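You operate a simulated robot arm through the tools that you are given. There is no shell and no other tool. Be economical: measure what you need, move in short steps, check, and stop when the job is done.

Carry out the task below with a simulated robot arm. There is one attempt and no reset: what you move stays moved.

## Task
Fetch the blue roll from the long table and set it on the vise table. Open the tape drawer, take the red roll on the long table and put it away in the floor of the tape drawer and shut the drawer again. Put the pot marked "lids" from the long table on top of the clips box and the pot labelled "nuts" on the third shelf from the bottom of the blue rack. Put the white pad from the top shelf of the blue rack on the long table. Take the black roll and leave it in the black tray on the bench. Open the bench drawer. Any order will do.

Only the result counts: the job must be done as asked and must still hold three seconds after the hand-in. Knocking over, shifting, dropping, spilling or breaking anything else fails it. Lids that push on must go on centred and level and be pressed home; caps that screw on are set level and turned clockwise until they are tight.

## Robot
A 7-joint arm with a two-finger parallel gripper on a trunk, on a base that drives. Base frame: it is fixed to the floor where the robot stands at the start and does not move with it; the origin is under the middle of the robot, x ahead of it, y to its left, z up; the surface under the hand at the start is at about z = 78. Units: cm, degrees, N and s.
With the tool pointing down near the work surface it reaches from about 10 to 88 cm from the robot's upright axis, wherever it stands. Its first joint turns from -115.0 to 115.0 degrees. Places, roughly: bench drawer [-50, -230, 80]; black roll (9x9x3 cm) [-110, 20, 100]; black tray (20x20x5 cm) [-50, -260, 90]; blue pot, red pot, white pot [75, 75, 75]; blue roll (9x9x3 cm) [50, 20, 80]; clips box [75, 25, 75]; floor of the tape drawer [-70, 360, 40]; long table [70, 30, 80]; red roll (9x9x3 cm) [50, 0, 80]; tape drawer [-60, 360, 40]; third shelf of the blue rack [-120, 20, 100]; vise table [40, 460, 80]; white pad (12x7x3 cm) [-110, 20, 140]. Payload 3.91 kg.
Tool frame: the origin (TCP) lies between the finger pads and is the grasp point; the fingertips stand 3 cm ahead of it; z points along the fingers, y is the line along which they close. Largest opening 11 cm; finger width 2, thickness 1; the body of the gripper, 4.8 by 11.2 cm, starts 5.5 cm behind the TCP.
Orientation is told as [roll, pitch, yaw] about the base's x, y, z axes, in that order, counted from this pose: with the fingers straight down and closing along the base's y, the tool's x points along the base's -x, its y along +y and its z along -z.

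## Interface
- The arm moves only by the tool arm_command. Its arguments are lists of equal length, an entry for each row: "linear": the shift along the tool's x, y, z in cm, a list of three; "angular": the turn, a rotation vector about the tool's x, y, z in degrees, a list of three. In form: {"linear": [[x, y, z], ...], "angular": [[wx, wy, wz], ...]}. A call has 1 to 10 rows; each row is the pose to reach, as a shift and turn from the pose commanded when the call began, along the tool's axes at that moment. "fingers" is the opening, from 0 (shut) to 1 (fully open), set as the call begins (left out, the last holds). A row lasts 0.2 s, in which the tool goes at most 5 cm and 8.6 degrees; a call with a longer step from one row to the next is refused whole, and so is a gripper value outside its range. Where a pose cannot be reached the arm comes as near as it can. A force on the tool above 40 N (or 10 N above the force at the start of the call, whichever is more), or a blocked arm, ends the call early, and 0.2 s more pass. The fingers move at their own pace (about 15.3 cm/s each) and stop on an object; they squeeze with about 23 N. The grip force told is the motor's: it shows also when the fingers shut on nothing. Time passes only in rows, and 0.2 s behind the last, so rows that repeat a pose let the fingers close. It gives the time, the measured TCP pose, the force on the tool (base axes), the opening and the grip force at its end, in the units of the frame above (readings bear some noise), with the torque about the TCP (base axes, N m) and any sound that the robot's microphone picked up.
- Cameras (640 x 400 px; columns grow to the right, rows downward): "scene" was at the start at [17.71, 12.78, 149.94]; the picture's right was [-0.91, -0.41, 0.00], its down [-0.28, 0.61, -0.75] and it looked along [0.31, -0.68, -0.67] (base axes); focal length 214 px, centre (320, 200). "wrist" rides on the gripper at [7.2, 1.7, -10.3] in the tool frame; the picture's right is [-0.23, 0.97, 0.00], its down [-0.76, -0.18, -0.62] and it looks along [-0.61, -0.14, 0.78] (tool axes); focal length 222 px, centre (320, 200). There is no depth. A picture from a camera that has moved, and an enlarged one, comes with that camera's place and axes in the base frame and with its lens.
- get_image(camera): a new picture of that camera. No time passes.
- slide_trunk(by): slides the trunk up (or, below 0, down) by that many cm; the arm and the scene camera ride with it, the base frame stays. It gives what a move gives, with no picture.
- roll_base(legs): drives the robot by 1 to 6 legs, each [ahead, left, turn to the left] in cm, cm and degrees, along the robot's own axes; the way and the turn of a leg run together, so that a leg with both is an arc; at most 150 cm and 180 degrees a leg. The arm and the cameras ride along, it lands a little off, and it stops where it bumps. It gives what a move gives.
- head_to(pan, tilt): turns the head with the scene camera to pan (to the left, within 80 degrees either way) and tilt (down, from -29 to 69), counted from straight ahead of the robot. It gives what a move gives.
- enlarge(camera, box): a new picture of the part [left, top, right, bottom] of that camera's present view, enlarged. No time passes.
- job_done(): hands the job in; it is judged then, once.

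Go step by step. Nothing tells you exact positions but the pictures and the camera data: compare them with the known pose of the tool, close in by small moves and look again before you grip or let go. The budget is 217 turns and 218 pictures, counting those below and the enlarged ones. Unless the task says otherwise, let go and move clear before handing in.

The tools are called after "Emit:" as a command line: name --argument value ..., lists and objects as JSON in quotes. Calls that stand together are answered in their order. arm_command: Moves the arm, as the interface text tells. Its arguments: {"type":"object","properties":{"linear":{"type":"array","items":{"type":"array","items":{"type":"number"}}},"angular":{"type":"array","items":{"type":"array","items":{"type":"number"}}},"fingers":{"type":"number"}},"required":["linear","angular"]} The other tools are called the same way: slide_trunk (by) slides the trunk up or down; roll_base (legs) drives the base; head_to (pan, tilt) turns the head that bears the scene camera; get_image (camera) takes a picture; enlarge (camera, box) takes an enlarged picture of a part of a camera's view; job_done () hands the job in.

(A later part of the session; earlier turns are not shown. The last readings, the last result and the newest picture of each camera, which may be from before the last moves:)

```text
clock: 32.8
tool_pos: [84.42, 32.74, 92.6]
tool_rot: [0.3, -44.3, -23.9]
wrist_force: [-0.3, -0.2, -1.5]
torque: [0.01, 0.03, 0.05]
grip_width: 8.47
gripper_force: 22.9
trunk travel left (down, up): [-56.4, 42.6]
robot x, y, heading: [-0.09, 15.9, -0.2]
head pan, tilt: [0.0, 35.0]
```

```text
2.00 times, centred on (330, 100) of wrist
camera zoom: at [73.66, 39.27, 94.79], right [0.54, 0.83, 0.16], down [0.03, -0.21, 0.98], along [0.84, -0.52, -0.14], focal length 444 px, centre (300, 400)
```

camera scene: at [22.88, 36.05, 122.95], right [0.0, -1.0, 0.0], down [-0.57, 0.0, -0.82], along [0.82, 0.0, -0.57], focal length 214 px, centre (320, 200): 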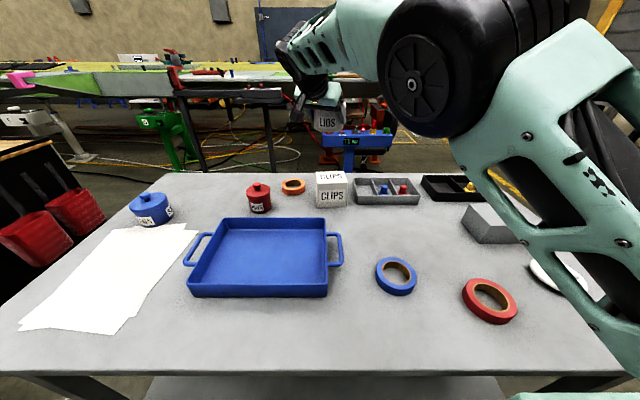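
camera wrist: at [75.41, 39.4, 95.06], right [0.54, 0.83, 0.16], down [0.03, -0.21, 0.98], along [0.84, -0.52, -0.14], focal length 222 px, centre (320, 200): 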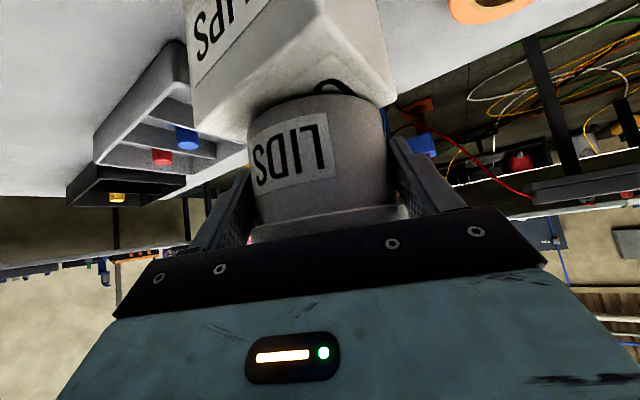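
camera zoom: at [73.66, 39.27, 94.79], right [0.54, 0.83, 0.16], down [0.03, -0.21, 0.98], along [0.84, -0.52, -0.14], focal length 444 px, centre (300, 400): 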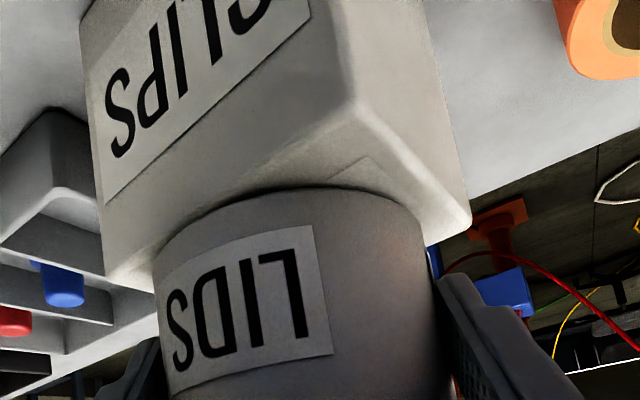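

Well placed now. Lower to contact and release.

Emit:
arm_command --linear '[[0.1, 0.2, 0.1], [0.22, 0.2, 0.22]]' --angular '[[0, 0, 0], [0, 0, 0]]'

Emit:
arm_command --linear '[[0, 0, 0], [0, 0, 0]]' --angular '[[0, 0, 0], [0, 0, 0]]' --fingers 1

Emit:
enlarge --camera "wrist" --box '[180, 0, 480, 260]'

```text
clock: 33.4
tool_pos: [84.63, 32.89, 92.35]
tool_rot: [0.4, -44.5, -24.0]
wrist_force: [-2.7, -2.2, 10.5]
torque: [-0.67, -0.14, -0.21]
grip_width: 8.48
gripper_force: 23.3
trunk travel left (down, up): [-56.4, 42.6]
robot x, y, heading: [-0.11, 15.7, -0.4]
head pan, tilt: [0.0, 35.0]
```

```text
clock: 34.0
tool_pos: [84.45, 33.03, 92.17]
tool_rot: [0.3, -44.2, -23.9]
wrist_force: [-0.1, 0.0, -0.3]
torque: [0.02, 0.01, 0.03]
grip_width: 10.99
gripper_force: 0.0
trunk travel left (down, up): [-56.4, 42.6]
robot x, y, heading: [-0.44, 15.66, -0.2]
head pan, tilt: [0.0, 35.0]
```

```text
1.54 times, centred on (330, 130) of wrist
camera zoom: at [73.73, 39.52, 94.48], right [0.54, 0.83, 0.16], down [0.03, -0.21, 0.98], along [0.84, -0.52, -0.14], focal length 342 px, centre (305, 308)
```

zoom: 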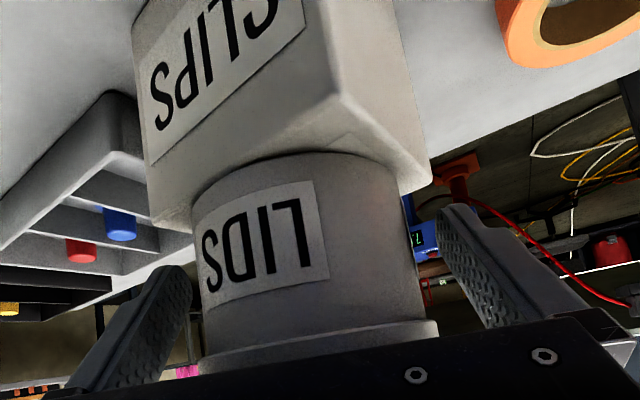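

Released. Retreat along the tool axis and up.

Emit:
arm_command --linear '[[0, 0, -4], [0, 0, -8], [0, 0, -12], [-3.5, 0, -15.5]]' --angular '[[0, 0, 0], [0, 0, 0], [0, 0, 0], [0, 0, 0]]'

Emit:
get_image --camera "scene"

Emit:
enlarge --camera "scene" --box '[230, 120, 380, 220]'

```text
clock: 35.0
tool_pos: [76.75, 36.53, 105.8]
tool_rot: [0.2, -44.3, -24.0]
wrist_force: [-0.6, 0.0, 0.2]
torque: [-0.04, -0.02, -0.04]
grip_width: 11.0
gripper_force: 0.1
trunk travel left (down, up): [-56.4, 42.6]
robot x, y, heading: [-0.37, 15.63, -0.2]
head pan, tilt: [0.0, 35.0]
```

```text
174 pictures are left
camera scene: at [22.89, 36.06, 122.93], right [0.0, -1.0, 0.0], down [-0.57, 0.0, -0.82], along [0.82, 0.0, -0.57], focal length 214 px, centre (320, 200)
```

scene: 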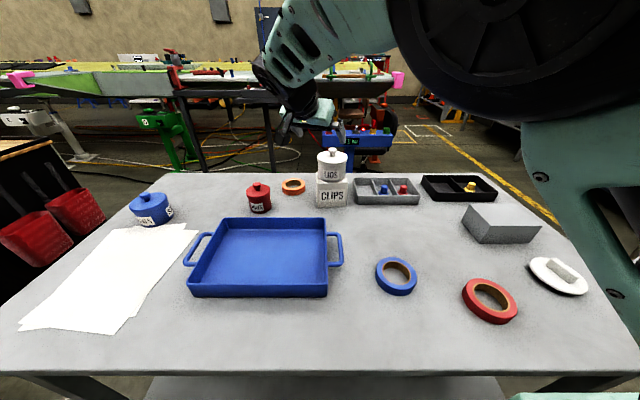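

```text
4.00 times, centred on (305, 170) of scene
camera zoom: at [22.89, 36.06, 122.93], right [0.0, -1.0, 0.0], down [-0.57, 0.0, -0.82], along [0.82, 0.0, -0.57], focal length 858 px, centre (380, 320)
```

zoom: 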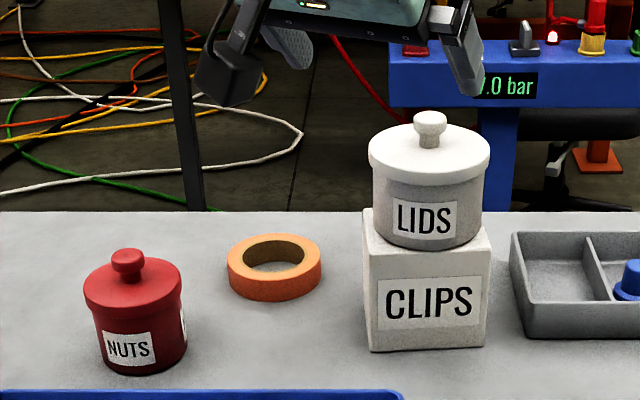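

Lids pot is standing on the clips box. Next I'll fetch the white pad from the rack: retract the arm, back off, turn round and look at the rack.

Emit:
arm_command --linear '[[1.7, -1.6, -3.5], [3.5, -3.2, -7], [5.2, -4.9, -10.4], [7, -6.5, -13.8], [8.7, -8.1, -17.2], [10.4, -9.8, -20.7], [12.1, -11.4, -24.1], [13.9, -13, -27.6]]' --angular '[[0, 0, 0], [0, 0, 0], [0, 0, 0], [0, 0, 0], [0, 0, 0], [0, 0, 0], [0, 0, 0], [0, 0, 0]]'

Emit:
roll_base --legs '[[-25, 0, 0], [0, 0, 170]]'

Emit:
slide_trunk --by 35

Emit:
head_to --pan 0 --tilt 25

Emit:
get_image --camera "scene"

```text
clock: 36.8
tool_pos: [44.75, 36.19, 115.69]
tool_rot: [0.4, -44.4, -24.0]
wrist_force: [0.7, 0.7, 0.0]
torque: [0.02, -0.02, 0.0]
grip_width: 11.0
gripper_force: 0.0
trunk travel left (down, up): [-56.4, 42.6]
robot x, y, heading: [-0.55, 15.68, -0.2]
head pan, tilt: [0.0, 35.0]
```

```text
clock: 45.6
tool_pos: [-73.06, 3.39, 115.67]
tool_rot: [0.4, -44.3, 146.1]
wrist_force: [0.1, -0.6, 0.8]
torque: [-0.03, 0.0, 0.0]
grip_width: 10.99
gripper_force: 0.1
trunk travel left (down, up): [-56.4, 42.6]
robot x, y, heading: [-25.64, 15.59, 169.9]
head pan, tilt: [0.0, 35.0]
```

```text
clock: 49.0
tool_pos: [-73.22, 3.31, 150.61]
tool_rot: [0.4, -44.3, 146.1]
wrist_force: [0.6, -0.4, 0.5]
torque: [0.0, 0.04, -0.02]
grip_width: 10.99
gripper_force: 0.1
trunk travel left (down, up): [-91.4, 7.6]
robot x, y, heading: [-25.4, 15.81, 169.8]
head pan, tilt: [0.0, 35.0]
```

```text
clock: 49.7
tool_pos: [-73.13, 3.28, 150.77]
tool_rot: [0.4, -44.4, 146.2]
wrist_force: [0.5, 0.1, 1.5]
torque: [-0.01, -0.02, 0.0]
grip_width: 10.99
gripper_force: 0.1
trunk travel left (down, up): [-91.4, 7.6]
robot x, y, heading: [-25.71, 15.77, 169.9]
head pan, tilt: [0.0, 25.0]
```

```text
172 pictures are left
camera scene: at [-51.89, -0.45, 159.52], right [0.18, 0.98, 0.0], down [0.42, -0.07, -0.91], along [-0.89, 0.16, -0.42], focal length 214 px, centre (320, 200)
```

scene: 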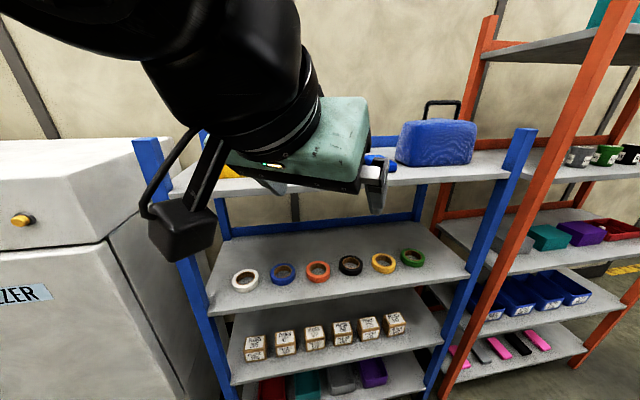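

The third shelf from the bottom holds the rolls; the top shelf has the pad hidden behind the gripper. Move the arm aside to see.

Emit:
arm_command --linear '[[1.4, 4.5, -1.4], [2.9, 9.1, -2.8], [4.4, 13.7, -4.3], [5.8, 18.3, -5.7], [7.3, 22.8, -7.1]]' --angular '[[0, 0, 0], [0, 0, 0], [0, 0, 0], [0, 0, 0], [0, 0, 0]]'

Emit:
get_image --camera "scene"

Emit:
get_image --camera "wrist"

```text
refused: row 2 steps farther than a row can; nothing moved
```

```text
171 pictures are left
camera scene: at [-51.89, -0.45, 159.52], right [0.18, 0.98, 0.0], down [0.42, -0.07, -0.91], along [-0.89, 0.16, -0.42], focal length 214 px, centre (320, 200)
```

scene: 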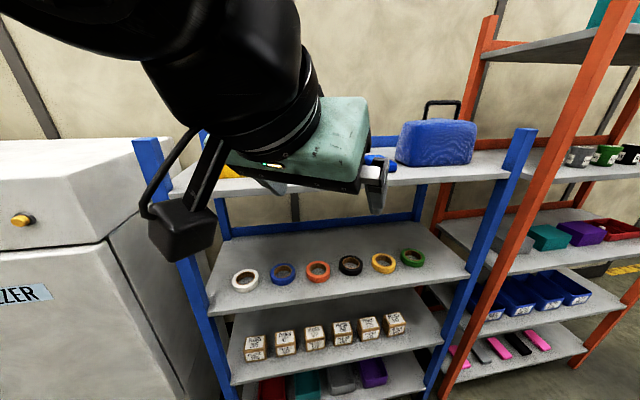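

```text
170 pictures are left
camera wrist: at [-63.77, -4.99, 152.98], right [-0.67, -0.72, 0.16], down [0.01, 0.21, 0.98], along [-0.74, 0.66, -0.14], focal length 222 px, centre (320, 200)
```

wrist: 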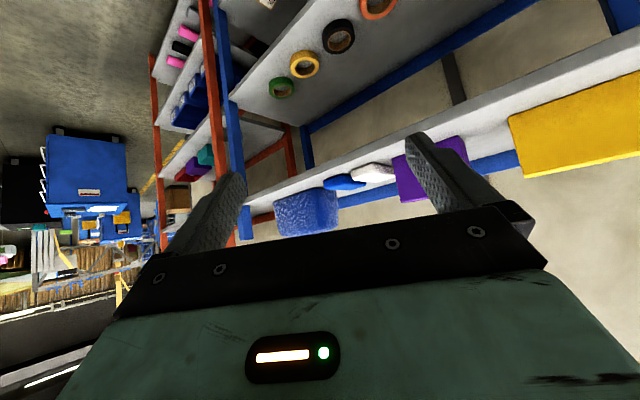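

The wrist view (upside-down) shows the top shelf: bag, blue pad, white pad, purple block, yellow block. Move the arm aside in smaller steps for a scene view.

Emit:
arm_command --linear '[[1.2, 3.8, -1.2], [2.4, 7.6, -2.4], [3.6, 11.4, -3.6], [4.8, 15.2, -4.8], [6, 19, -6], [7.3, 22.8, -7.1]]' --angular '[[0, 0, 0], [0, 0, 0], [0, 0, 0], [0, 0, 0], [0, 0, 0], [0, 0, 0]]'

Emit:
get_image --camera "scene"

Emit:
enlarge --camera "scene" --box '[180, 100, 540, 325]'

```text
clock: 51.1
tool_pos: [-78.3, -20.62, 151.17]
tool_rot: [0.9, -44.1, 144.7]
wrist_force: [-2.1, 1.8, -0.5]
torque: [-0.06, -0.2, -0.06]
grip_width: 10.99
gripper_force: 0.1
trunk travel left (down, up): [-91.4, 7.6]
robot x, y, heading: [-25.13, 15.99, 169.8]
head pan, tilt: [0.0, 25.0]
```

```text
169 pictures are left
camera scene: at [-47.54, -8.65, 156.26], right [-0.82, 0.57, 0.0], down [0.41, 0.59, -0.69], along [-0.4, -0.57, -0.72], focal length 214 px, centre (320, 200)
```

scene: 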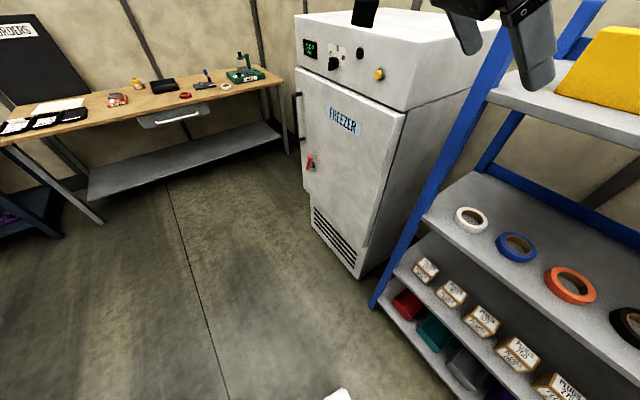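

```text
1.78 times, centred on (360, 212) of scene
camera zoom: at [-47.54, -8.65, 156.26], right [-0.82, 0.57, 0.0], down [0.41, 0.59, -0.69], along [-0.4, -0.57, -0.72], focal length 381 px, centre (249, 178)
```

zoom: 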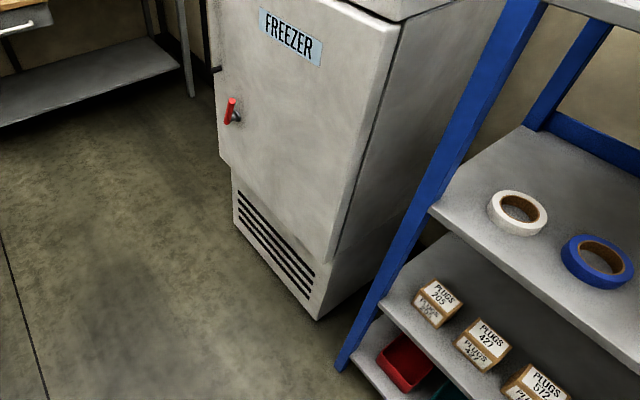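

The head seems to have been pushed by the arm. I'll move the arm slightly back right and reset the head.

Emit:
arm_command --linear '[[-1.2, -3.8, 1.2], [-2.4, -7.6, 2.4], [-3.6, -11.4, 3.6]]' --angular '[[0, 0, 0], [0, 0, 0], [0, 0, 0]]'

Emit:
head_to --pan -10 --tilt 20

Emit:
get_image --camera "scene"

```text
clock: 51.9
tool_pos: [-75.08, -9.16, 150.39]
tool_rot: [0.1, -44.3, 146.4]
wrist_force: [0.2, -0.7, 0.4]
torque: [0.06, -0.02, -0.01]
grip_width: 10.98
gripper_force: 0.0
trunk travel left (down, up): [-91.4, 7.6]
robot x, y, heading: [-25.24, 15.34, 169.8]
head pan, tilt: [0.0, 25.0]
```

```text
clock: 52.6
tool_pos: [-75.25, -9.06, 150.52]
tool_rot: [0.3, -44.3, 146.1]
wrist_force: [0.3, 0.4, 0.0]
torque: [0.01, -0.06, -0.01]
grip_width: 10.96
gripper_force: 0.1
trunk travel left (down, up): [-91.4, 7.6]
robot x, y, heading: [-25.53, 15.8, 169.7]
head pan, tilt: [-10.0, 20.0]
```

```text
167 pictures are left
camera scene: at [-51.57, 1.13, 160.33], right [0.34, 0.94, 0.0], down [0.32, -0.12, -0.94], along [-0.88, 0.32, -0.34], focal length 214 px, centre (320, 200)
```

scene: 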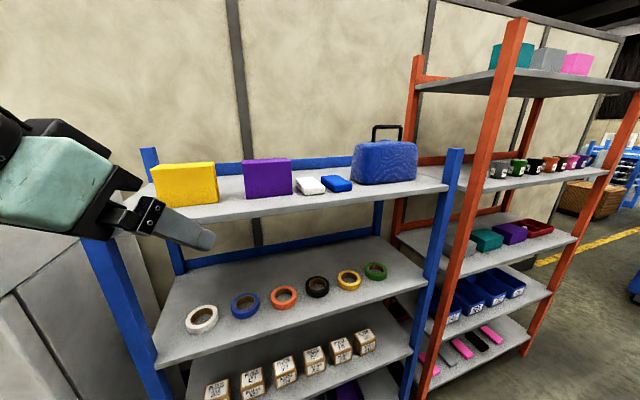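

White pad ≈ (-115, 20.7, 141). Zoom in for its orientation.

Emit:
enlarge --camera "scene" --box '[230, 130, 430, 230]'

Emit:
enlarge --camera "scene" --box '[140, 230, 440, 400]'

```text
3.20 times, centred on (330, 180) of scene
camera zoom: at [-51.57, 1.13, 160.33], right [0.34, 0.94, 0.0], down [0.32, -0.12, -0.94], along [-0.88, 0.32, -0.34], focal length 686 px, centre (288, 264)
```

zoom: 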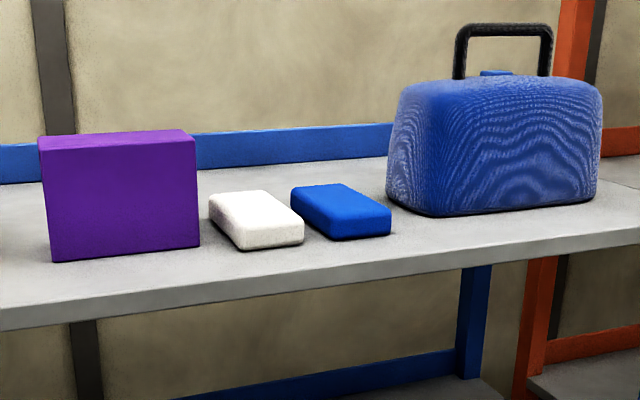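

```text
2.13 times, centred on (290, 315) of scene
camera zoom: at [-51.57, 1.13, 160.33], right [0.34, 0.94, 0.0], down [0.32, -0.12, -0.94], along [-0.88, 0.32, -0.34], focal length 458 px, centre (384, -45)
```

zoom: 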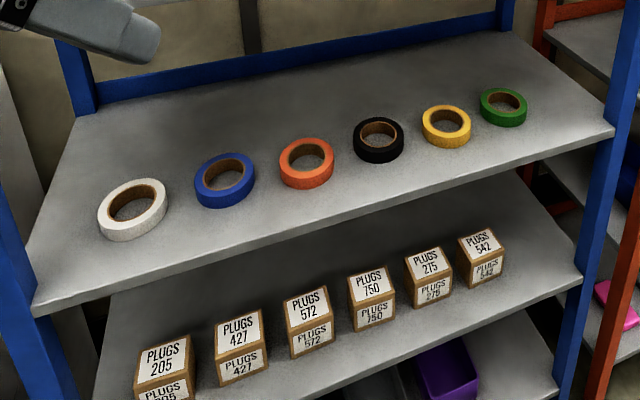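

The pad lies lengthwise along x, between the purple block (edge y≈14.3) and blue pad (edge y≈26.4). I'll square up to the rack and drive closer.

Emit:
roll_base --legs '[[0, 0, 10.2], [12, 0, 0]]'

```text
clock: 54.6
tool_pos: [-82.02, -17.54, 150.53]
tool_rot: [0.4, -44.4, 156.4]
wrist_force: [0.1, -0.1, -0.3]
torque: [0.02, 0.02, 0.01]
grip_width: 11.01
gripper_force: 0.0
trunk travel left (down, up): [-91.4, 7.6]
robot x, y, heading: [-37.42, 15.9, -180.0]
head pan, tilt: [-10.0, 20.0]
```

Emit:
slide_trunk --by 7

Emit:
arm_command --linear '[[-1.34, -4.3, 1.3], [-2.7, -8.6, 2.6], [-4, -12.9, 3.9], [-5.35, -17.2, 5.25], [-6.7, -21.5, 6.55], [-8, -25.8, 7.9], [-9.4, -30.1, 9.2], [-10.7, -34.35, 10.5]]' --angular '[[-2.06, 0, -2.1], [-4.1, 0, -4.2], [-6.2, 0, -6.3], [-8.25, 0, -8.4], [-10.3, 0, -10.5], [-12.4, 0, -12.6], [-14.4, 0, -14.7], [-16.5, 0, -16.85]]'

Emit:
arm_command --linear '[[0, 0, 0], [0, 0, 0]]' --angular '[[0, 7.2, 0], [0, 14.4, 0]]' --fingers 0.77

Emit:
get_image --camera "wrist"

Emit:
get_image --camera "scene"

```text
clock: 55.6
tool_pos: [-82.07, -17.57, 157.54]
tool_rot: [0.3, -44.3, 156.3]
wrist_force: [0.9, -0.5, 0.0]
torque: [0.0, 0.01, 0.03]
grip_width: 11.0
gripper_force: 0.0
trunk travel left (down, up): [-98.4, 0.6]
robot x, y, heading: [-37.24, 15.33, -179.9]
head pan, tilt: [-10.0, 20.0]
```

```text
clock: 57.4
tool_pos: [-87.61, 12.31, 145.24]
tool_rot: [0.3, -44.3, 179.9]
wrist_force: [-0.5, 0.4, 0.6]
torque: [-0.04, -0.01, 0.03]
grip_width: 11.01
gripper_force: 0.1
out of reach, approached as far as the arm can: row 6, 7, 8
trunk travel left (down, up): [-98.4, 0.6]
robot x, y, heading: [-37.12, 16.1, -179.7]
head pan, tilt: [-10.0, 20.0]
```

```text
clock: 58.0
tool_pos: [-87.69, 12.21, 145.29]
tool_rot: [0.4, -29.9, 180.1]
wrist_force: [0.1, 0.1, -0.4]
torque: [0.02, 0.02, -0.02]
grip_width: 8.45
gripper_force: 0.1
trunk travel left (down, up): [-98.4, 0.6]
robot x, y, heading: [-37.19, 15.83, -179.8]
head pan, tilt: [-10.0, 20.0]
```

```text
164 pictures are left
camera wrist: at [-76.19, 10.47, 150.63], right [-0.19, -0.97, 0.12], down [-0.35, 0.18, 0.92], along [-0.92, 0.14, -0.37], focal length 222 px, centre (320, 200)
```

wrist: 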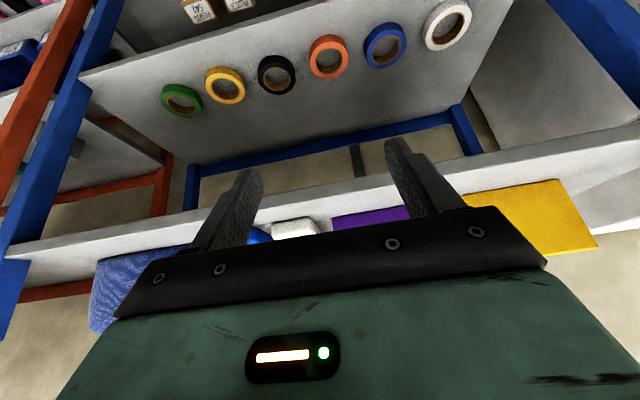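

```text
163 pictures are left
camera scene: at [-60.53, -3.35, 167.34], right [0.17, 0.99, 0.0], down [0.34, -0.06, -0.94], along [-0.93, 0.16, -0.34], focal length 214 px, centre (320, 200)
```

scene: 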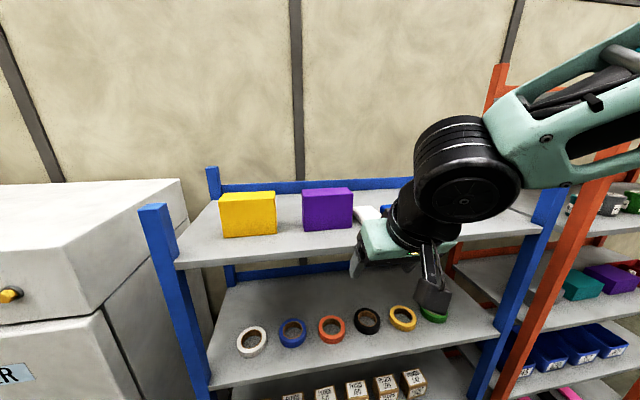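

The arm couldn't keep its height there. Try going up and toward the pad from here.

Emit:
arm_command --linear '[[-2.8, -2, -1], [-5.7, -4, -1.9], [-8.5, -6, -2.9], [-11.4, -7.8, -3.8]]' --angular '[[0, 0, 0], [0, 0, 0], [0, 0, 0], [0, 0, 0]]'

Emit:
get_image --camera "wrist"

```text
clock: 59.0
tool_pos: [-95.76, 20.06, 154.41]
tool_rot: [0.3, -30.2, -179.9]
wrist_force: [-1.0, 0.3, 0.1]
torque: [0.03, 0.0, -0.01]
grip_width: 8.48
gripper_force: 0.1
trunk travel left (down, up): [-98.4, 0.6]
robot x, y, heading: [-37.04, 15.35, -180.0]
head pan, tilt: [-10.0, 20.0]
```

```text
162 pictures are left
camera wrist: at [-84.3, 18.41, 159.71], right [-0.19, -0.97, 0.12], down [-0.35, 0.18, 0.92], along [-0.92, 0.14, -0.37], focal length 222 px, centre (320, 200)
```

wrist: 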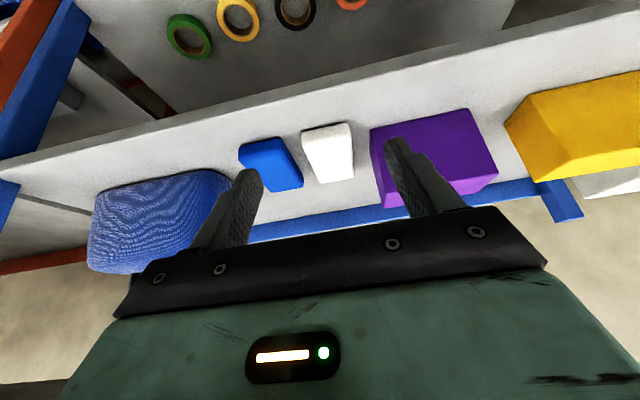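

Pad centre y≈20.1, front edge x≈-109. Move to a pre-grasp above it.

Emit:
arm_command --linear '[[-3.6, 0, 3.4], [-7.2, 0, 6.9]]' --angular '[[0, 0, 0], [0, 0, 0]]' --fingers 0.74

Emit:
get_image --camera "wrist"

```text
refused: row 2 steps farther than a row can; nothing moved
```

```text
161 pictures are left
camera wrist: at [-84.3, 18.41, 159.71], right [-0.19, -0.97, 0.12], down [-0.35, 0.18, 0.92], along [-0.92, 0.14, -0.37], focal length 222 px, centre (320, 200)
```

wrist: 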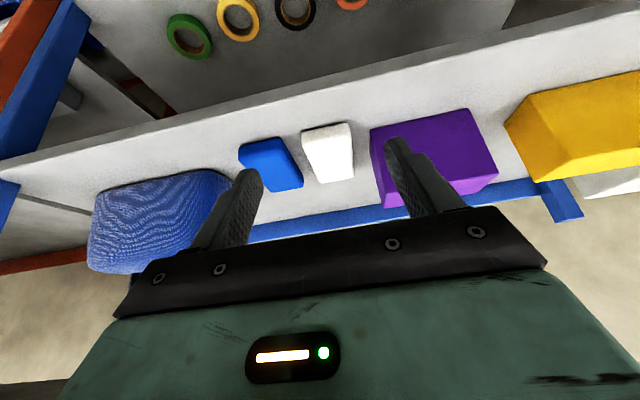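

Retry with three rows.

Emit:
arm_command --linear '[[-2.4, 0, 2.3], [-4.8, 0, 4.6], [-7.2, 0, 6.9]]' --angular '[[0, 0, 0], [0, 0, 0], [0, 0, 0]]' --fingers 0.74

Emit:
get_image --camera "wrist"

```text
clock: 59.8
tool_pos: [-105.37, 19.98, 151.97]
tool_rot: [0.3, -30.0, -180.0]
wrist_force: [-0.2, -0.2, 0.2]
torque: [0.03, 0.01, -0.01]
grip_width: 8.13
gripper_force: 0.0
trunk travel left (down, up): [-98.4, 0.6]
robot x, y, heading: [-37.13, 15.87, -179.9]
head pan, tilt: [-10.0, 20.0]
```

```text
160 pictures are left
camera wrist: at [-93.97, 18.33, 157.32], right [-0.19, -0.97, 0.12], down [-0.35, 0.18, 0.92], along [-0.92, 0.14, -0.37], focal length 222 px, centre (320, 200)
```

wrist: 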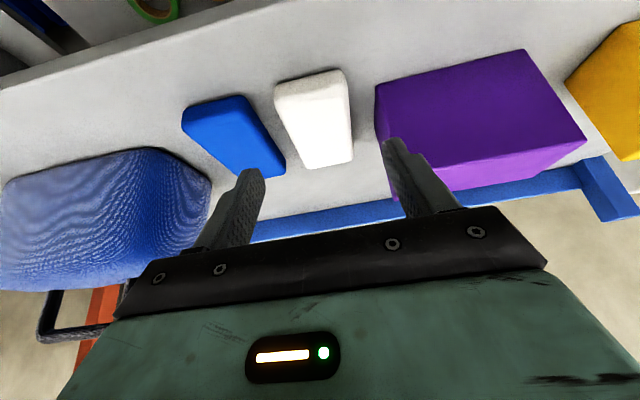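

Aligned well. Descend to the pad.

Emit:
arm_command --linear '[[-0.5, 0, 3.5], [-0.98, 0, 7], [-0.98, 0, 9.4]]' --angular '[[0, 0, 0], [0, 0, 0], [0, 0, 0]]'

Emit:
get_image --camera "wrist"

```text
clock: 60.6
tool_pos: [-110.96, 19.88, 144.33]
tool_rot: [0.3, -30.0, -180.1]
wrist_force: [-0.1, -0.3, -0.3]
torque: [0.01, 0.01, -0.03]
grip_width: 8.16
gripper_force: 0.0
trunk travel left (down, up): [-98.4, 0.6]
robot x, y, heading: [-36.95, 16.03, -180.1]
head pan, tilt: [-10.0, 20.0]
```

```text
159 pictures are left
camera wrist: at [-99.53, 18.21, 149.61], right [-0.19, -0.97, 0.12], down [-0.35, 0.18, 0.92], along [-0.92, 0.14, -0.37], focal length 222 px, centre (320, 200)
```

wrist: 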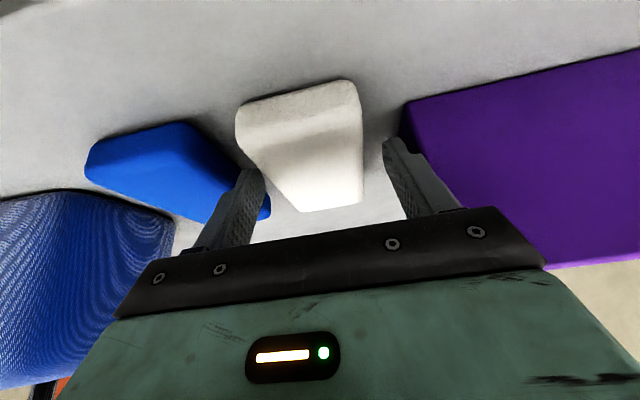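

Zoom to check the gap between white and blue pads.

Emit:
enlarge --camera "wrist" --box '[180, 60, 440, 240]'

Emit:
enlarge --camera "scene" --box '[300, 150, 460, 280]'

```text
2.22 times, centred on (310, 150) of wrist
camera zoom: at [-99.53, 18.21, 149.61], right [-0.19, -0.97, 0.12], down [-0.35, 0.18, 0.92], along [-0.92, 0.14, -0.37], focal length 494 px, centre (342, 311)
```

zoom: 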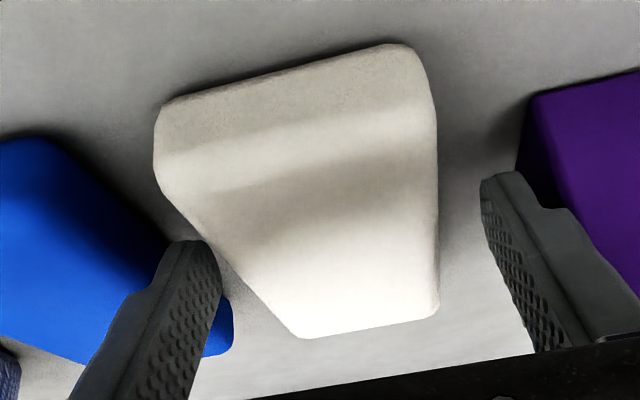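

```text
3.08 times, centred on (380, 215) of scene
camera zoom: at [-60.56, -3.35, 167.33], right [0.17, 0.99, 0.0], down [0.34, -0.06, -0.94], along [-0.93, 0.16, -0.34], focal length 660 px, centre (135, 154)
```

zoom: 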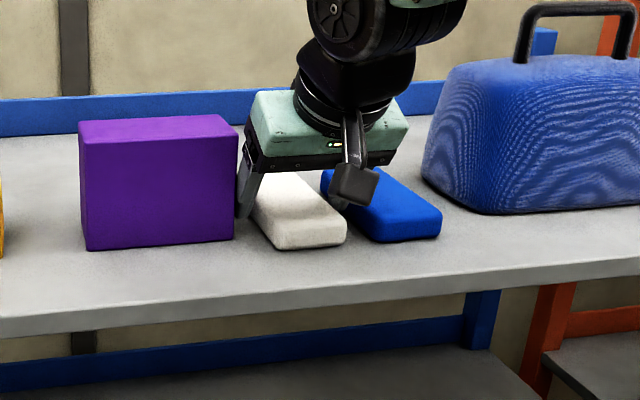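

The gap to the blue pad is only ~1–1.4 cm (wider near the front). I'll shift the TCP to the pad's true centre (y≈20.7), narrow the opening, and come back 1.2 cm toward the front.

Emit:
arm_command --linear '[[0.5, -0.4, -1.5], [1.04, -0.85, -2]]' --angular '[[0, 0, 0], [0, 0, 0]]' --fingers 0.664

Emit:
enlarge --camera "wrist" --box '[180, 60, 440, 240]'

```text
clock: 61.2
tool_pos: [-109.11, 20.71, 145.44]
tool_rot: [0.3, -30.1, 180.0]
wrist_force: [0.0, -0.6, -0.3]
torque: [0.0, 0.04, 0.01]
grip_width: 7.29
gripper_force: 0.0
trunk travel left (down, up): [-98.4, 0.6]
robot x, y, heading: [-36.96, 15.41, -180.1]
head pan, tilt: [-10.0, 20.0]
```

```text
2.22 times, centred on (310, 150) of wrist
camera zoom: at [-97.58, 19.07, 150.87], right [-0.19, -0.97, 0.12], down [-0.35, 0.18, 0.92], along [-0.92, 0.14, -0.37], focal length 494 px, centre (342, 311)
```

zoom: 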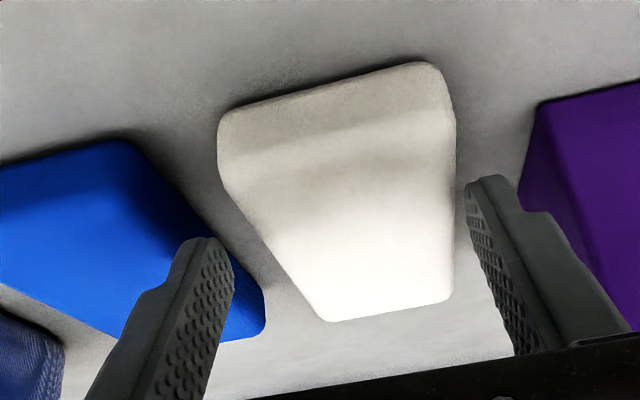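

Looks clear on both sides. Descend 2.6 cm along the tool and close.

Emit:
arm_command --linear '[[0, 0, 1.3], [0, 0, 2.6]]' --angular '[[0, 0, 0], [0, 0, 0]]'

Emit:
enlarge --camera "wrist" --box '[180, 60, 440, 240]'

Emit:
enlarge --camera "scene" --box '[300, 150, 460, 280]'

```text
clock: 61.8
tool_pos: [-110.37, 20.74, 143.3]
tool_rot: [0.3, -30.2, -180.0]
wrist_force: [0.0, -0.1, 0.7]
torque: [0.02, -0.02, -0.01]
grip_width: 7.32
gripper_force: 0.0
trunk travel left (down, up): [-98.4, 0.6]
robot x, y, heading: [-37.22, 15.79, -180.0]
head pan, tilt: [-10.0, 20.0]
```

```text
2.22 times, centred on (310, 150) of wrist
camera zoom: at [-98.92, 19.05, 148.59], right [-0.19, -0.97, 0.12], down [-0.35, 0.18, 0.92], along [-0.92, 0.14, -0.37], focal length 494 px, centre (342, 311)
```

zoom: 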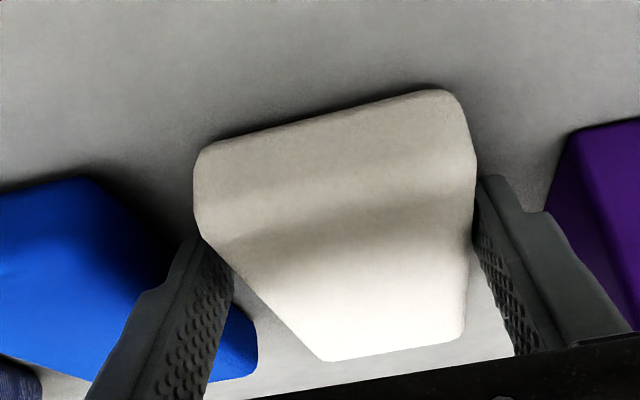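

```text
3.08 times, centred on (380, 215) of scene
camera zoom: at [-60.54, -3.35, 167.34], right [0.17, 0.99, 0.0], down [0.34, -0.06, -0.94], along [-0.93, 0.16, -0.34], focal length 660 px, centre (135, 154)
```

zoom: 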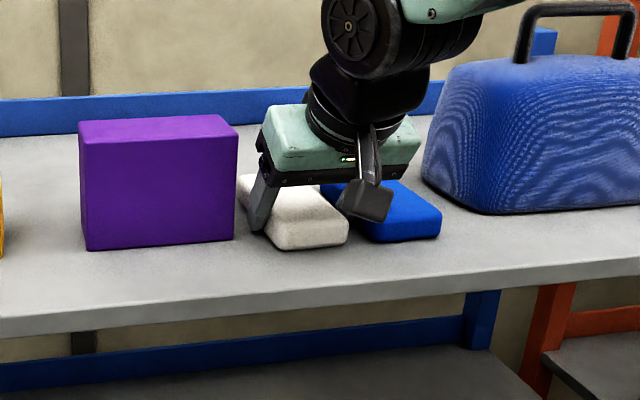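

Fingers straddle the front part of the pad. Close and lift 3 cm.

Emit:
arm_command --linear '[[0, 0, 0], [0, 0, 0], [0, 0, 0]]' --angular '[[0, 0, 0], [0, 0, 0], [0, 0, 0]]' --fingers 0

Emit:
arm_command --linear '[[-0.5, 0, -0.87], [-1.5, 0, -2.6], [-2.5, 0, -4.3]]' --angular '[[0, 0, 0], [0, 0, 0], [0, 0, 0]]'

Emit:
get_image --camera "wrist"

Emit:
enlarge --camera "scene" --box '[300, 150, 460, 280]'

```text
clock: 62.6
tool_pos: [-110.42, 20.81, 143.45]
tool_rot: [0.4, -30.1, -180.0]
wrist_force: [-0.1, 2.4, 2.1]
torque: [0.07, 0.01, 0.03]
grip_width: 6.44
gripper_force: 23.0
trunk travel left (down, up): [-98.4, 0.6]
robot x, y, heading: [-37.36, 16.12, -180.2]
head pan, tilt: [-10.0, 20.0]
```

```text
clock: 63.4
tool_pos: [-110.4, 20.82, 148.33]
tool_rot: [0.3, -29.9, -180.0]
wrist_force: [0.0, 0.3, -1.0]
torque: [-0.01, 0.0, 0.03]
grip_width: 6.42
gripper_force: 23.1
trunk travel left (down, up): [-98.4, 0.6]
robot x, y, heading: [-37.16, 15.7, -179.7]
head pan, tilt: [-10.0, 20.0]
```

```text
153 pictures are left
camera wrist: at [-98.89, 19.09, 153.63], right [-0.19, -0.97, 0.12], down [-0.35, 0.18, 0.92], along [-0.92, 0.14, -0.37], focal length 222 px, centre (320, 200)
```

wrist: 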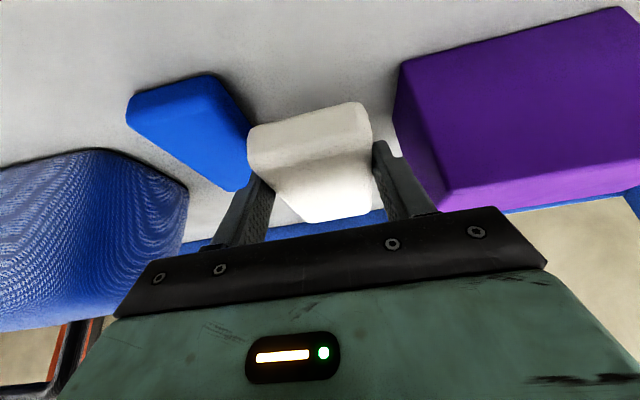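

```text
3.08 times, centred on (380, 215) of scene
camera zoom: at [-60.56, -3.35, 167.33], right [0.17, 0.99, 0.0], down [0.34, -0.06, -0.94], along [-0.93, 0.16, -0.34], focal length 660 px, centre (135, 154)
```

zoom: 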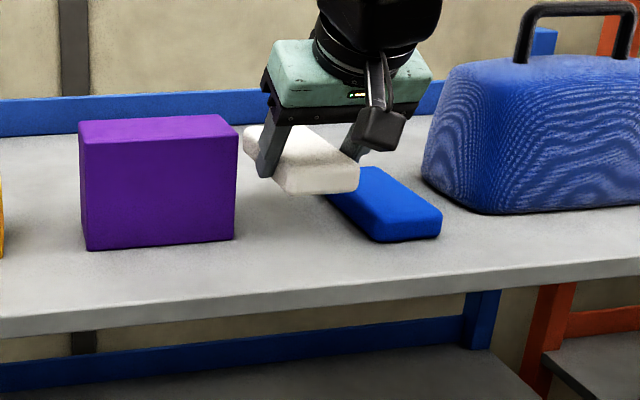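

The pad is held level. Back away from the rack, retract the arm, then turn to the table.

Emit:
arm_command --linear '[[-1, 0, -1.7], [-2, 0, -3.5]]' --angular '[[0, 0, 0], [0, 0, 0]]'

Emit:
roll_base --legs '[[-20, 0, 0]]'

Emit:
arm_command --linear '[[3.5, 0, -2], [6.9, 0, -4], [10.4, 0, -6], [13.9, 0, -8], [17.3, 0, -10]]' --angular '[[0, 0, 0], [0, 0, 0], [0, 0, 0], [0, 0, 0], [0, 0, 0]]'

Emit:
get_image --camera "scene"

```text
clock: 64.0
tool_pos: [-110.29, 20.87, 152.32]
tool_rot: [0.3, -30.0, 180.1]
wrist_force: [-1.4, 0.1, 0.4]
torque: [0.0, -0.02, 0.0]
grip_width: 6.42
gripper_force: 23.0
trunk travel left (down, up): [-98.4, 0.6]
robot x, y, heading: [-37.21, 15.84, -179.7]
head pan, tilt: [-10.0, 20.0]
```

```text
clock: 65.6
tool_pos: [-90.2, 20.78, 152.31]
tool_rot: [0.3, -29.9, 180.0]
wrist_force: [0.5, 0.4, -1.0]
torque: [0.04, -0.04, 0.0]
grip_width: 6.44
gripper_force: 23.1
trunk travel left (down, up): [-98.4, 0.6]
robot x, y, heading: [-17.03, 15.91, -180.0]
head pan, tilt: [-10.0, 20.0]
```

```text
clock: 66.8
tool_pos: [-73.33, 20.86, 151.87]
tool_rot: [0.3, -30.0, 180.0]
wrist_force: [0.3, -0.5, 0.1]
torque: [-0.02, -0.03, 0.0]
grip_width: 6.44
gripper_force: 23.3
out of reach, approached as far as the arm can: row 5
trunk travel left (down, up): [-98.4, 0.6]
robot x, y, heading: [-17.62, 15.65, -179.7]
head pan, tilt: [-10.0, 20.0]
```

```text
151 pictures are left
camera scene: at [-40.37, -3.28, 167.34], right [0.17, 0.99, 0.0], down [0.34, -0.06, -0.94], along [-0.93, 0.16, -0.34], focal length 214 px, centre (320, 200)
```

scene: 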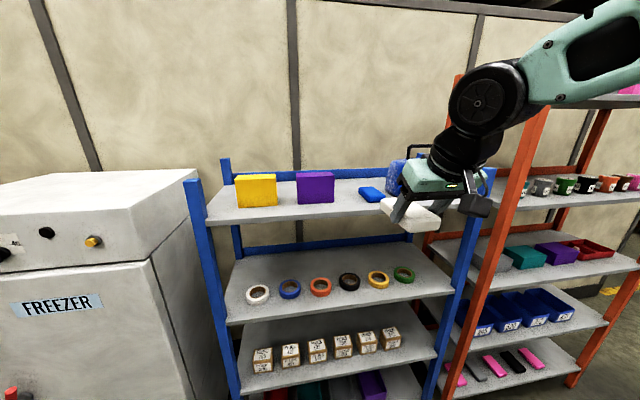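

Turn round, approach the table, lower the trunk.

Emit:
roll_base --legs '[[0, 0, 180], [14, 0, 0]]'

Emit:
slide_trunk --by -40

Emit:
head_to --pan -15 --tilt 40

Emit:
get_image --camera "scene"

```text
clock: 75.5
tool_pos: [53.16, 10.52, 151.97]
tool_rot: [0.4, -30.0, -0.1]
wrist_force: [0.1, 0.3, -0.3]
torque: [0.02, -0.01, -0.04]
grip_width: 6.42
gripper_force: 23.2
trunk travel left (down, up): [-98.4, 0.6]
robot x, y, heading: [-3.18, 15.68, -0.2]
head pan, tilt: [-10.0, 20.0]
```

```text
clock: 79.3
tool_pos: [53.06, 10.45, 112.02]
tool_rot: [0.2, -30.0, -0.2]
wrist_force: [0.3, 0.5, 0.0]
torque: [0.02, 0.03, 0.01]
grip_width: 6.43
gripper_force: 22.8
trunk travel left (down, up): [-58.4, 40.6]
robot x, y, heading: [-3.21, 15.61, -0.3]
head pan, tilt: [-10.0, 20.0]
```

```text
clock: 80.2
tool_pos: [52.99, 10.45, 112.02]
tool_rot: [0.3, -30.1, -0.2]
wrist_force: [-0.3, -0.1, 0.3]
torque: [-0.01, 0.01, -0.01]
grip_width: 6.4
gripper_force: 22.8
trunk travel left (down, up): [-58.4, 40.6]
robot x, y, heading: [-3.25, 15.98, -0.2]
head pan, tilt: [-15.0, 40.0]
```

```text
150 pictures are left
camera scene: at [19.35, 33.87, 124.2], right [-0.26, -0.97, 0.0], down [-0.62, 0.17, -0.77], along [0.74, -0.2, -0.64], focal length 214 px, centre (320, 200)
```

scene: 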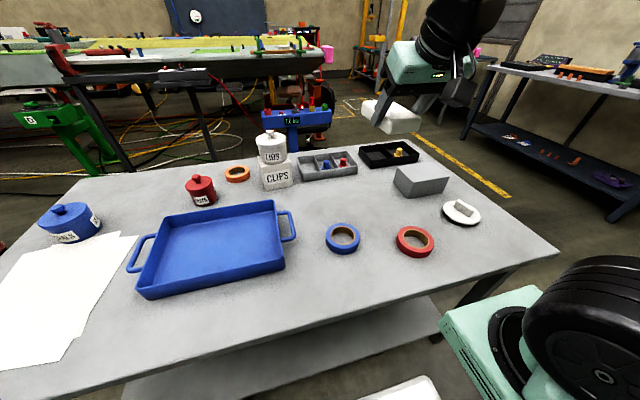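

Free spot on the table about (72, 12). Move the pad above it and lower.

Emit:
arm_command --linear '[[-4.1, 0.5, 2.4], [-8.3, 1, 4.8], [-12.5, 1.5, 7.2]]' --angular '[[0, 0, 0], [0, 0, 0], [0, 0, 0]]'

Emit:
slide_trunk --by -24

Emit:
get_image --camera "scene"

Emit:
get_image --camera "wrist"

```text
clock: 81.0
tool_pos: [67.6, 11.86, 111.99]
tool_rot: [0.3, -30.1, -0.2]
wrist_force: [0.2, 0.0, 0.2]
torque: [0.01, 0.01, 0.0]
grip_width: 6.43
gripper_force: 22.5
trunk travel left (down, up): [-58.4, 40.6]
robot x, y, heading: [-2.85, 15.82, -0.2]
head pan, tilt: [-15.0, 40.0]
```

```text
clock: 83.5
tool_pos: [67.67, 11.87, 88.2]
tool_rot: [0.4, -30.1, -0.3]
wrist_force: [0.2, 0.0, -0.1]
torque: [-0.01, 0.02, 0.0]
grip_width: 6.45
gripper_force: 22.9
trunk travel left (down, up): [-34.4, 64.6]
robot x, y, heading: [-2.95, 15.69, -0.1]
head pan, tilt: [-15.0, 40.0]
```

```text
149 pictures are left
camera scene: at [19.35, 33.87, 100.2], right [-0.26, -0.97, 0.0], down [-0.62, 0.17, -0.77], along [0.74, -0.2, -0.64], focal length 214 px, centre (320, 200)
```

scene: 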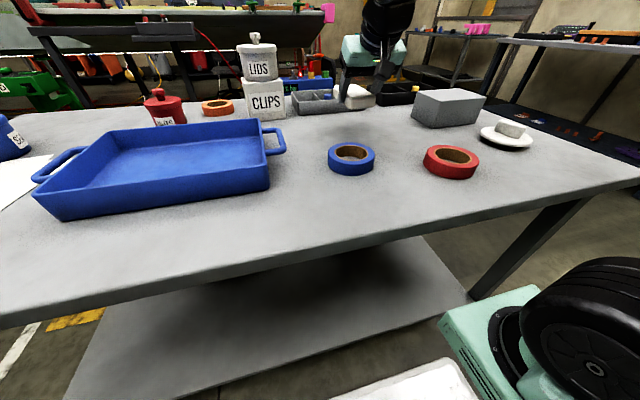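

```text
148 pictures are left
camera wrist: at [56.16, 13.53, 93.26], right [0.2, 0.97, 0.12], down [0.35, -0.18, 0.92], along [0.92, -0.14, -0.37], focal length 222 px, centre (320, 200)
```

wrist: 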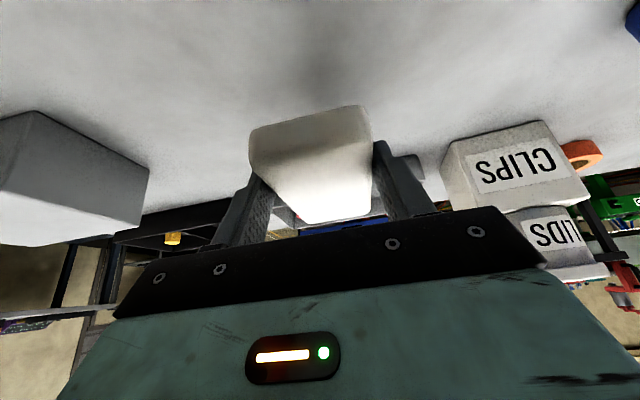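

Lower onto the table surface.

Emit:
arm_command --linear '[[1.1, 0, 1.9], [2.2, 0, 3.8], [2.75, 0, 4.76]]' --angular '[[0, 0, 0], [0, 0, 0], [0, 0, 0]]'

Emit:
arm_command --linear '[[0.15, 0, 0.26], [0.3, 0, 0.52], [0.5, 0, 0.87]]' --angular '[[0, 0, 0], [0, 0, 0], [0, 0, 0]]'

Emit:
get_image --camera "wrist"

```text
clock: 84.3
tool_pos: [67.74, 11.96, 82.48]
tool_rot: [0.3, -29.9, -0.2]
wrist_force: [0.8, -0.6, 0.4]
torque: [0.0, -0.03, -0.01]
grip_width: 6.4
gripper_force: 22.8
trunk travel left (down, up): [-34.4, 64.6]
robot x, y, heading: [-3.11, 15.79, -0.3]
head pan, tilt: [-15.0, 40.0]
```

```text
clock: 85.1
tool_pos: [67.69, 11.84, 81.46]
tool_rot: [0.2, -29.9, -0.2]
wrist_force: [-0.7, -0.7, -0.2]
torque: [0.0, 0.03, -0.02]
grip_width: 6.42
gripper_force: 22.7
trunk travel left (down, up): [-34.4, 64.6]
robot x, y, heading: [-3.23, 15.73, -0.1]
head pan, tilt: [-15.0, 40.0]
```

```text
147 pictures are left
camera wrist: at [56.19, 13.5, 86.79], right [0.2, 0.97, 0.12], down [0.35, -0.18, 0.92], along [0.92, -0.14, -0.37], focal length 222 px, centre (320, 200)
```

wrist: 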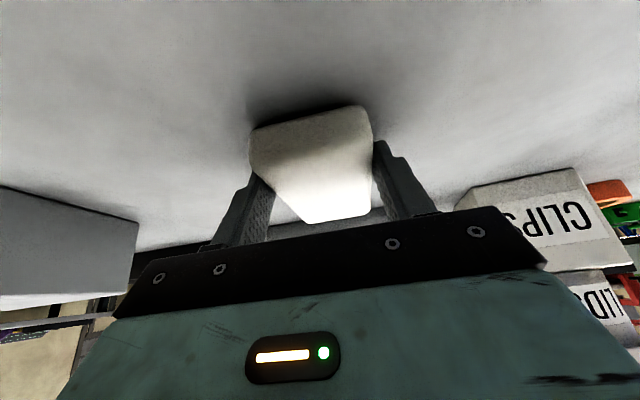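

No contact yet; continue in tiny steps.

Emit:
arm_command --linear '[[0.1, 0, 0.17], [0.2, 0, 0.35], [0.3, 0, 0.52]]' --angular '[[0, 0, 0], [0, 0, 0], [0, 0, 0]]'

Emit:
get_image --camera "wrist"

```text
clock: 85.9
tool_pos: [67.69, 11.87, 81.23]
tool_rot: [0.4, -30.5, -0.4]
wrist_force: [-4.9, -3.3, 29.1]
torque: [-0.44, 0.4, -0.08]
grip_width: 6.41
gripper_force: 23.4
trunk travel left (down, up): [-34.4, 64.6]
robot x, y, heading: [-2.91, 15.5, -0.4]
head pan, tilt: [-15.0, 40.0]
```

```text
146 pictures are left
camera wrist: at [56.16, 13.53, 86.47], right [0.2, 0.97, 0.12], down [0.34, -0.18, 0.92], along [0.92, -0.14, -0.37], focal length 222 px, centre (320, 200)
```

wrist: 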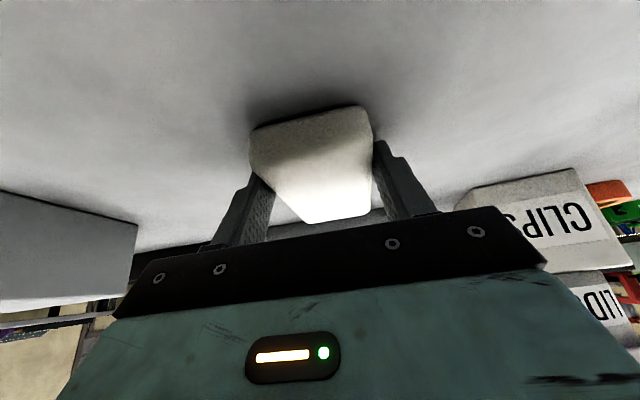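

Contact (29 N). Ease up slightly, open, and retreat.

Emit:
arm_command --linear '[[-0.15, 0, -0.26], [-0.15, 0, -0.26], [-0.15, 0, -0.26], [-0.15, 0, -3], [-0.15, 0, -7], [-2, 0, -11], [-5, 0, -14.5]]' --angular '[[0, 0, 0], [0, 0, 0], [0, 0, 0], [0, 0, 0], [0, 0, 0], [0, 0, 0], [0, 0, 0]]' --fingers 1

Emit:
get_image --camera "wrist"

Emit:
get_image --camera "scene"

```text
clock: 87.5
tool_pos: [64.74, 11.81, 95.83]
tool_rot: [0.2, -30.0, -0.3]
wrist_force: [-0.4, 0.4, -0.6]
torque: [-0.02, 0.01, 0.03]
grip_width: 11.01
gripper_force: 0.1
trunk travel left (down, up): [-34.4, 64.6]
robot x, y, heading: [-3.08, 15.5, -0.0]
head pan, tilt: [-15.0, 40.0]
```

```text
145 pictures are left
camera wrist: at [53.31, 13.42, 101.18], right [0.2, 0.97, 0.12], down [0.35, -0.18, 0.92], along [0.92, -0.14, -0.37], focal length 222 px, centre (320, 200)
```

wrist: 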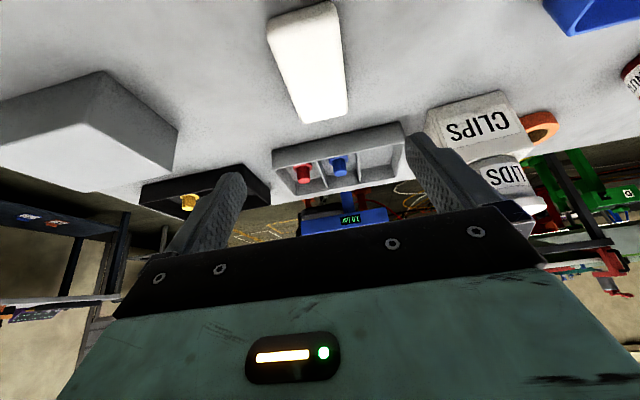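

```text
144 pictures are left
camera scene: at [19.36, 33.87, 100.19], right [-0.26, -0.97, 0.0], down [-0.62, 0.17, -0.77], along [0.74, -0.2, -0.64], focal length 214 px, centre (320, 200)
```

scene: 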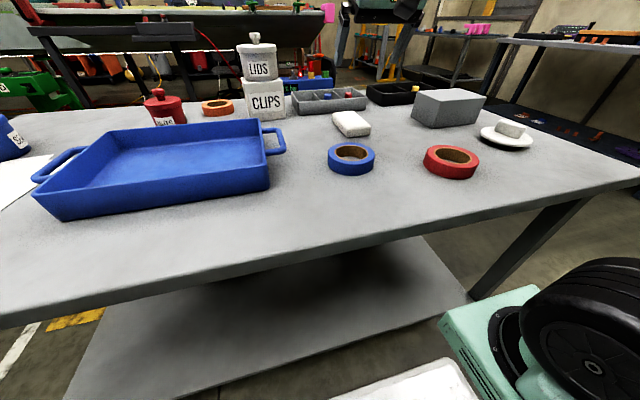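

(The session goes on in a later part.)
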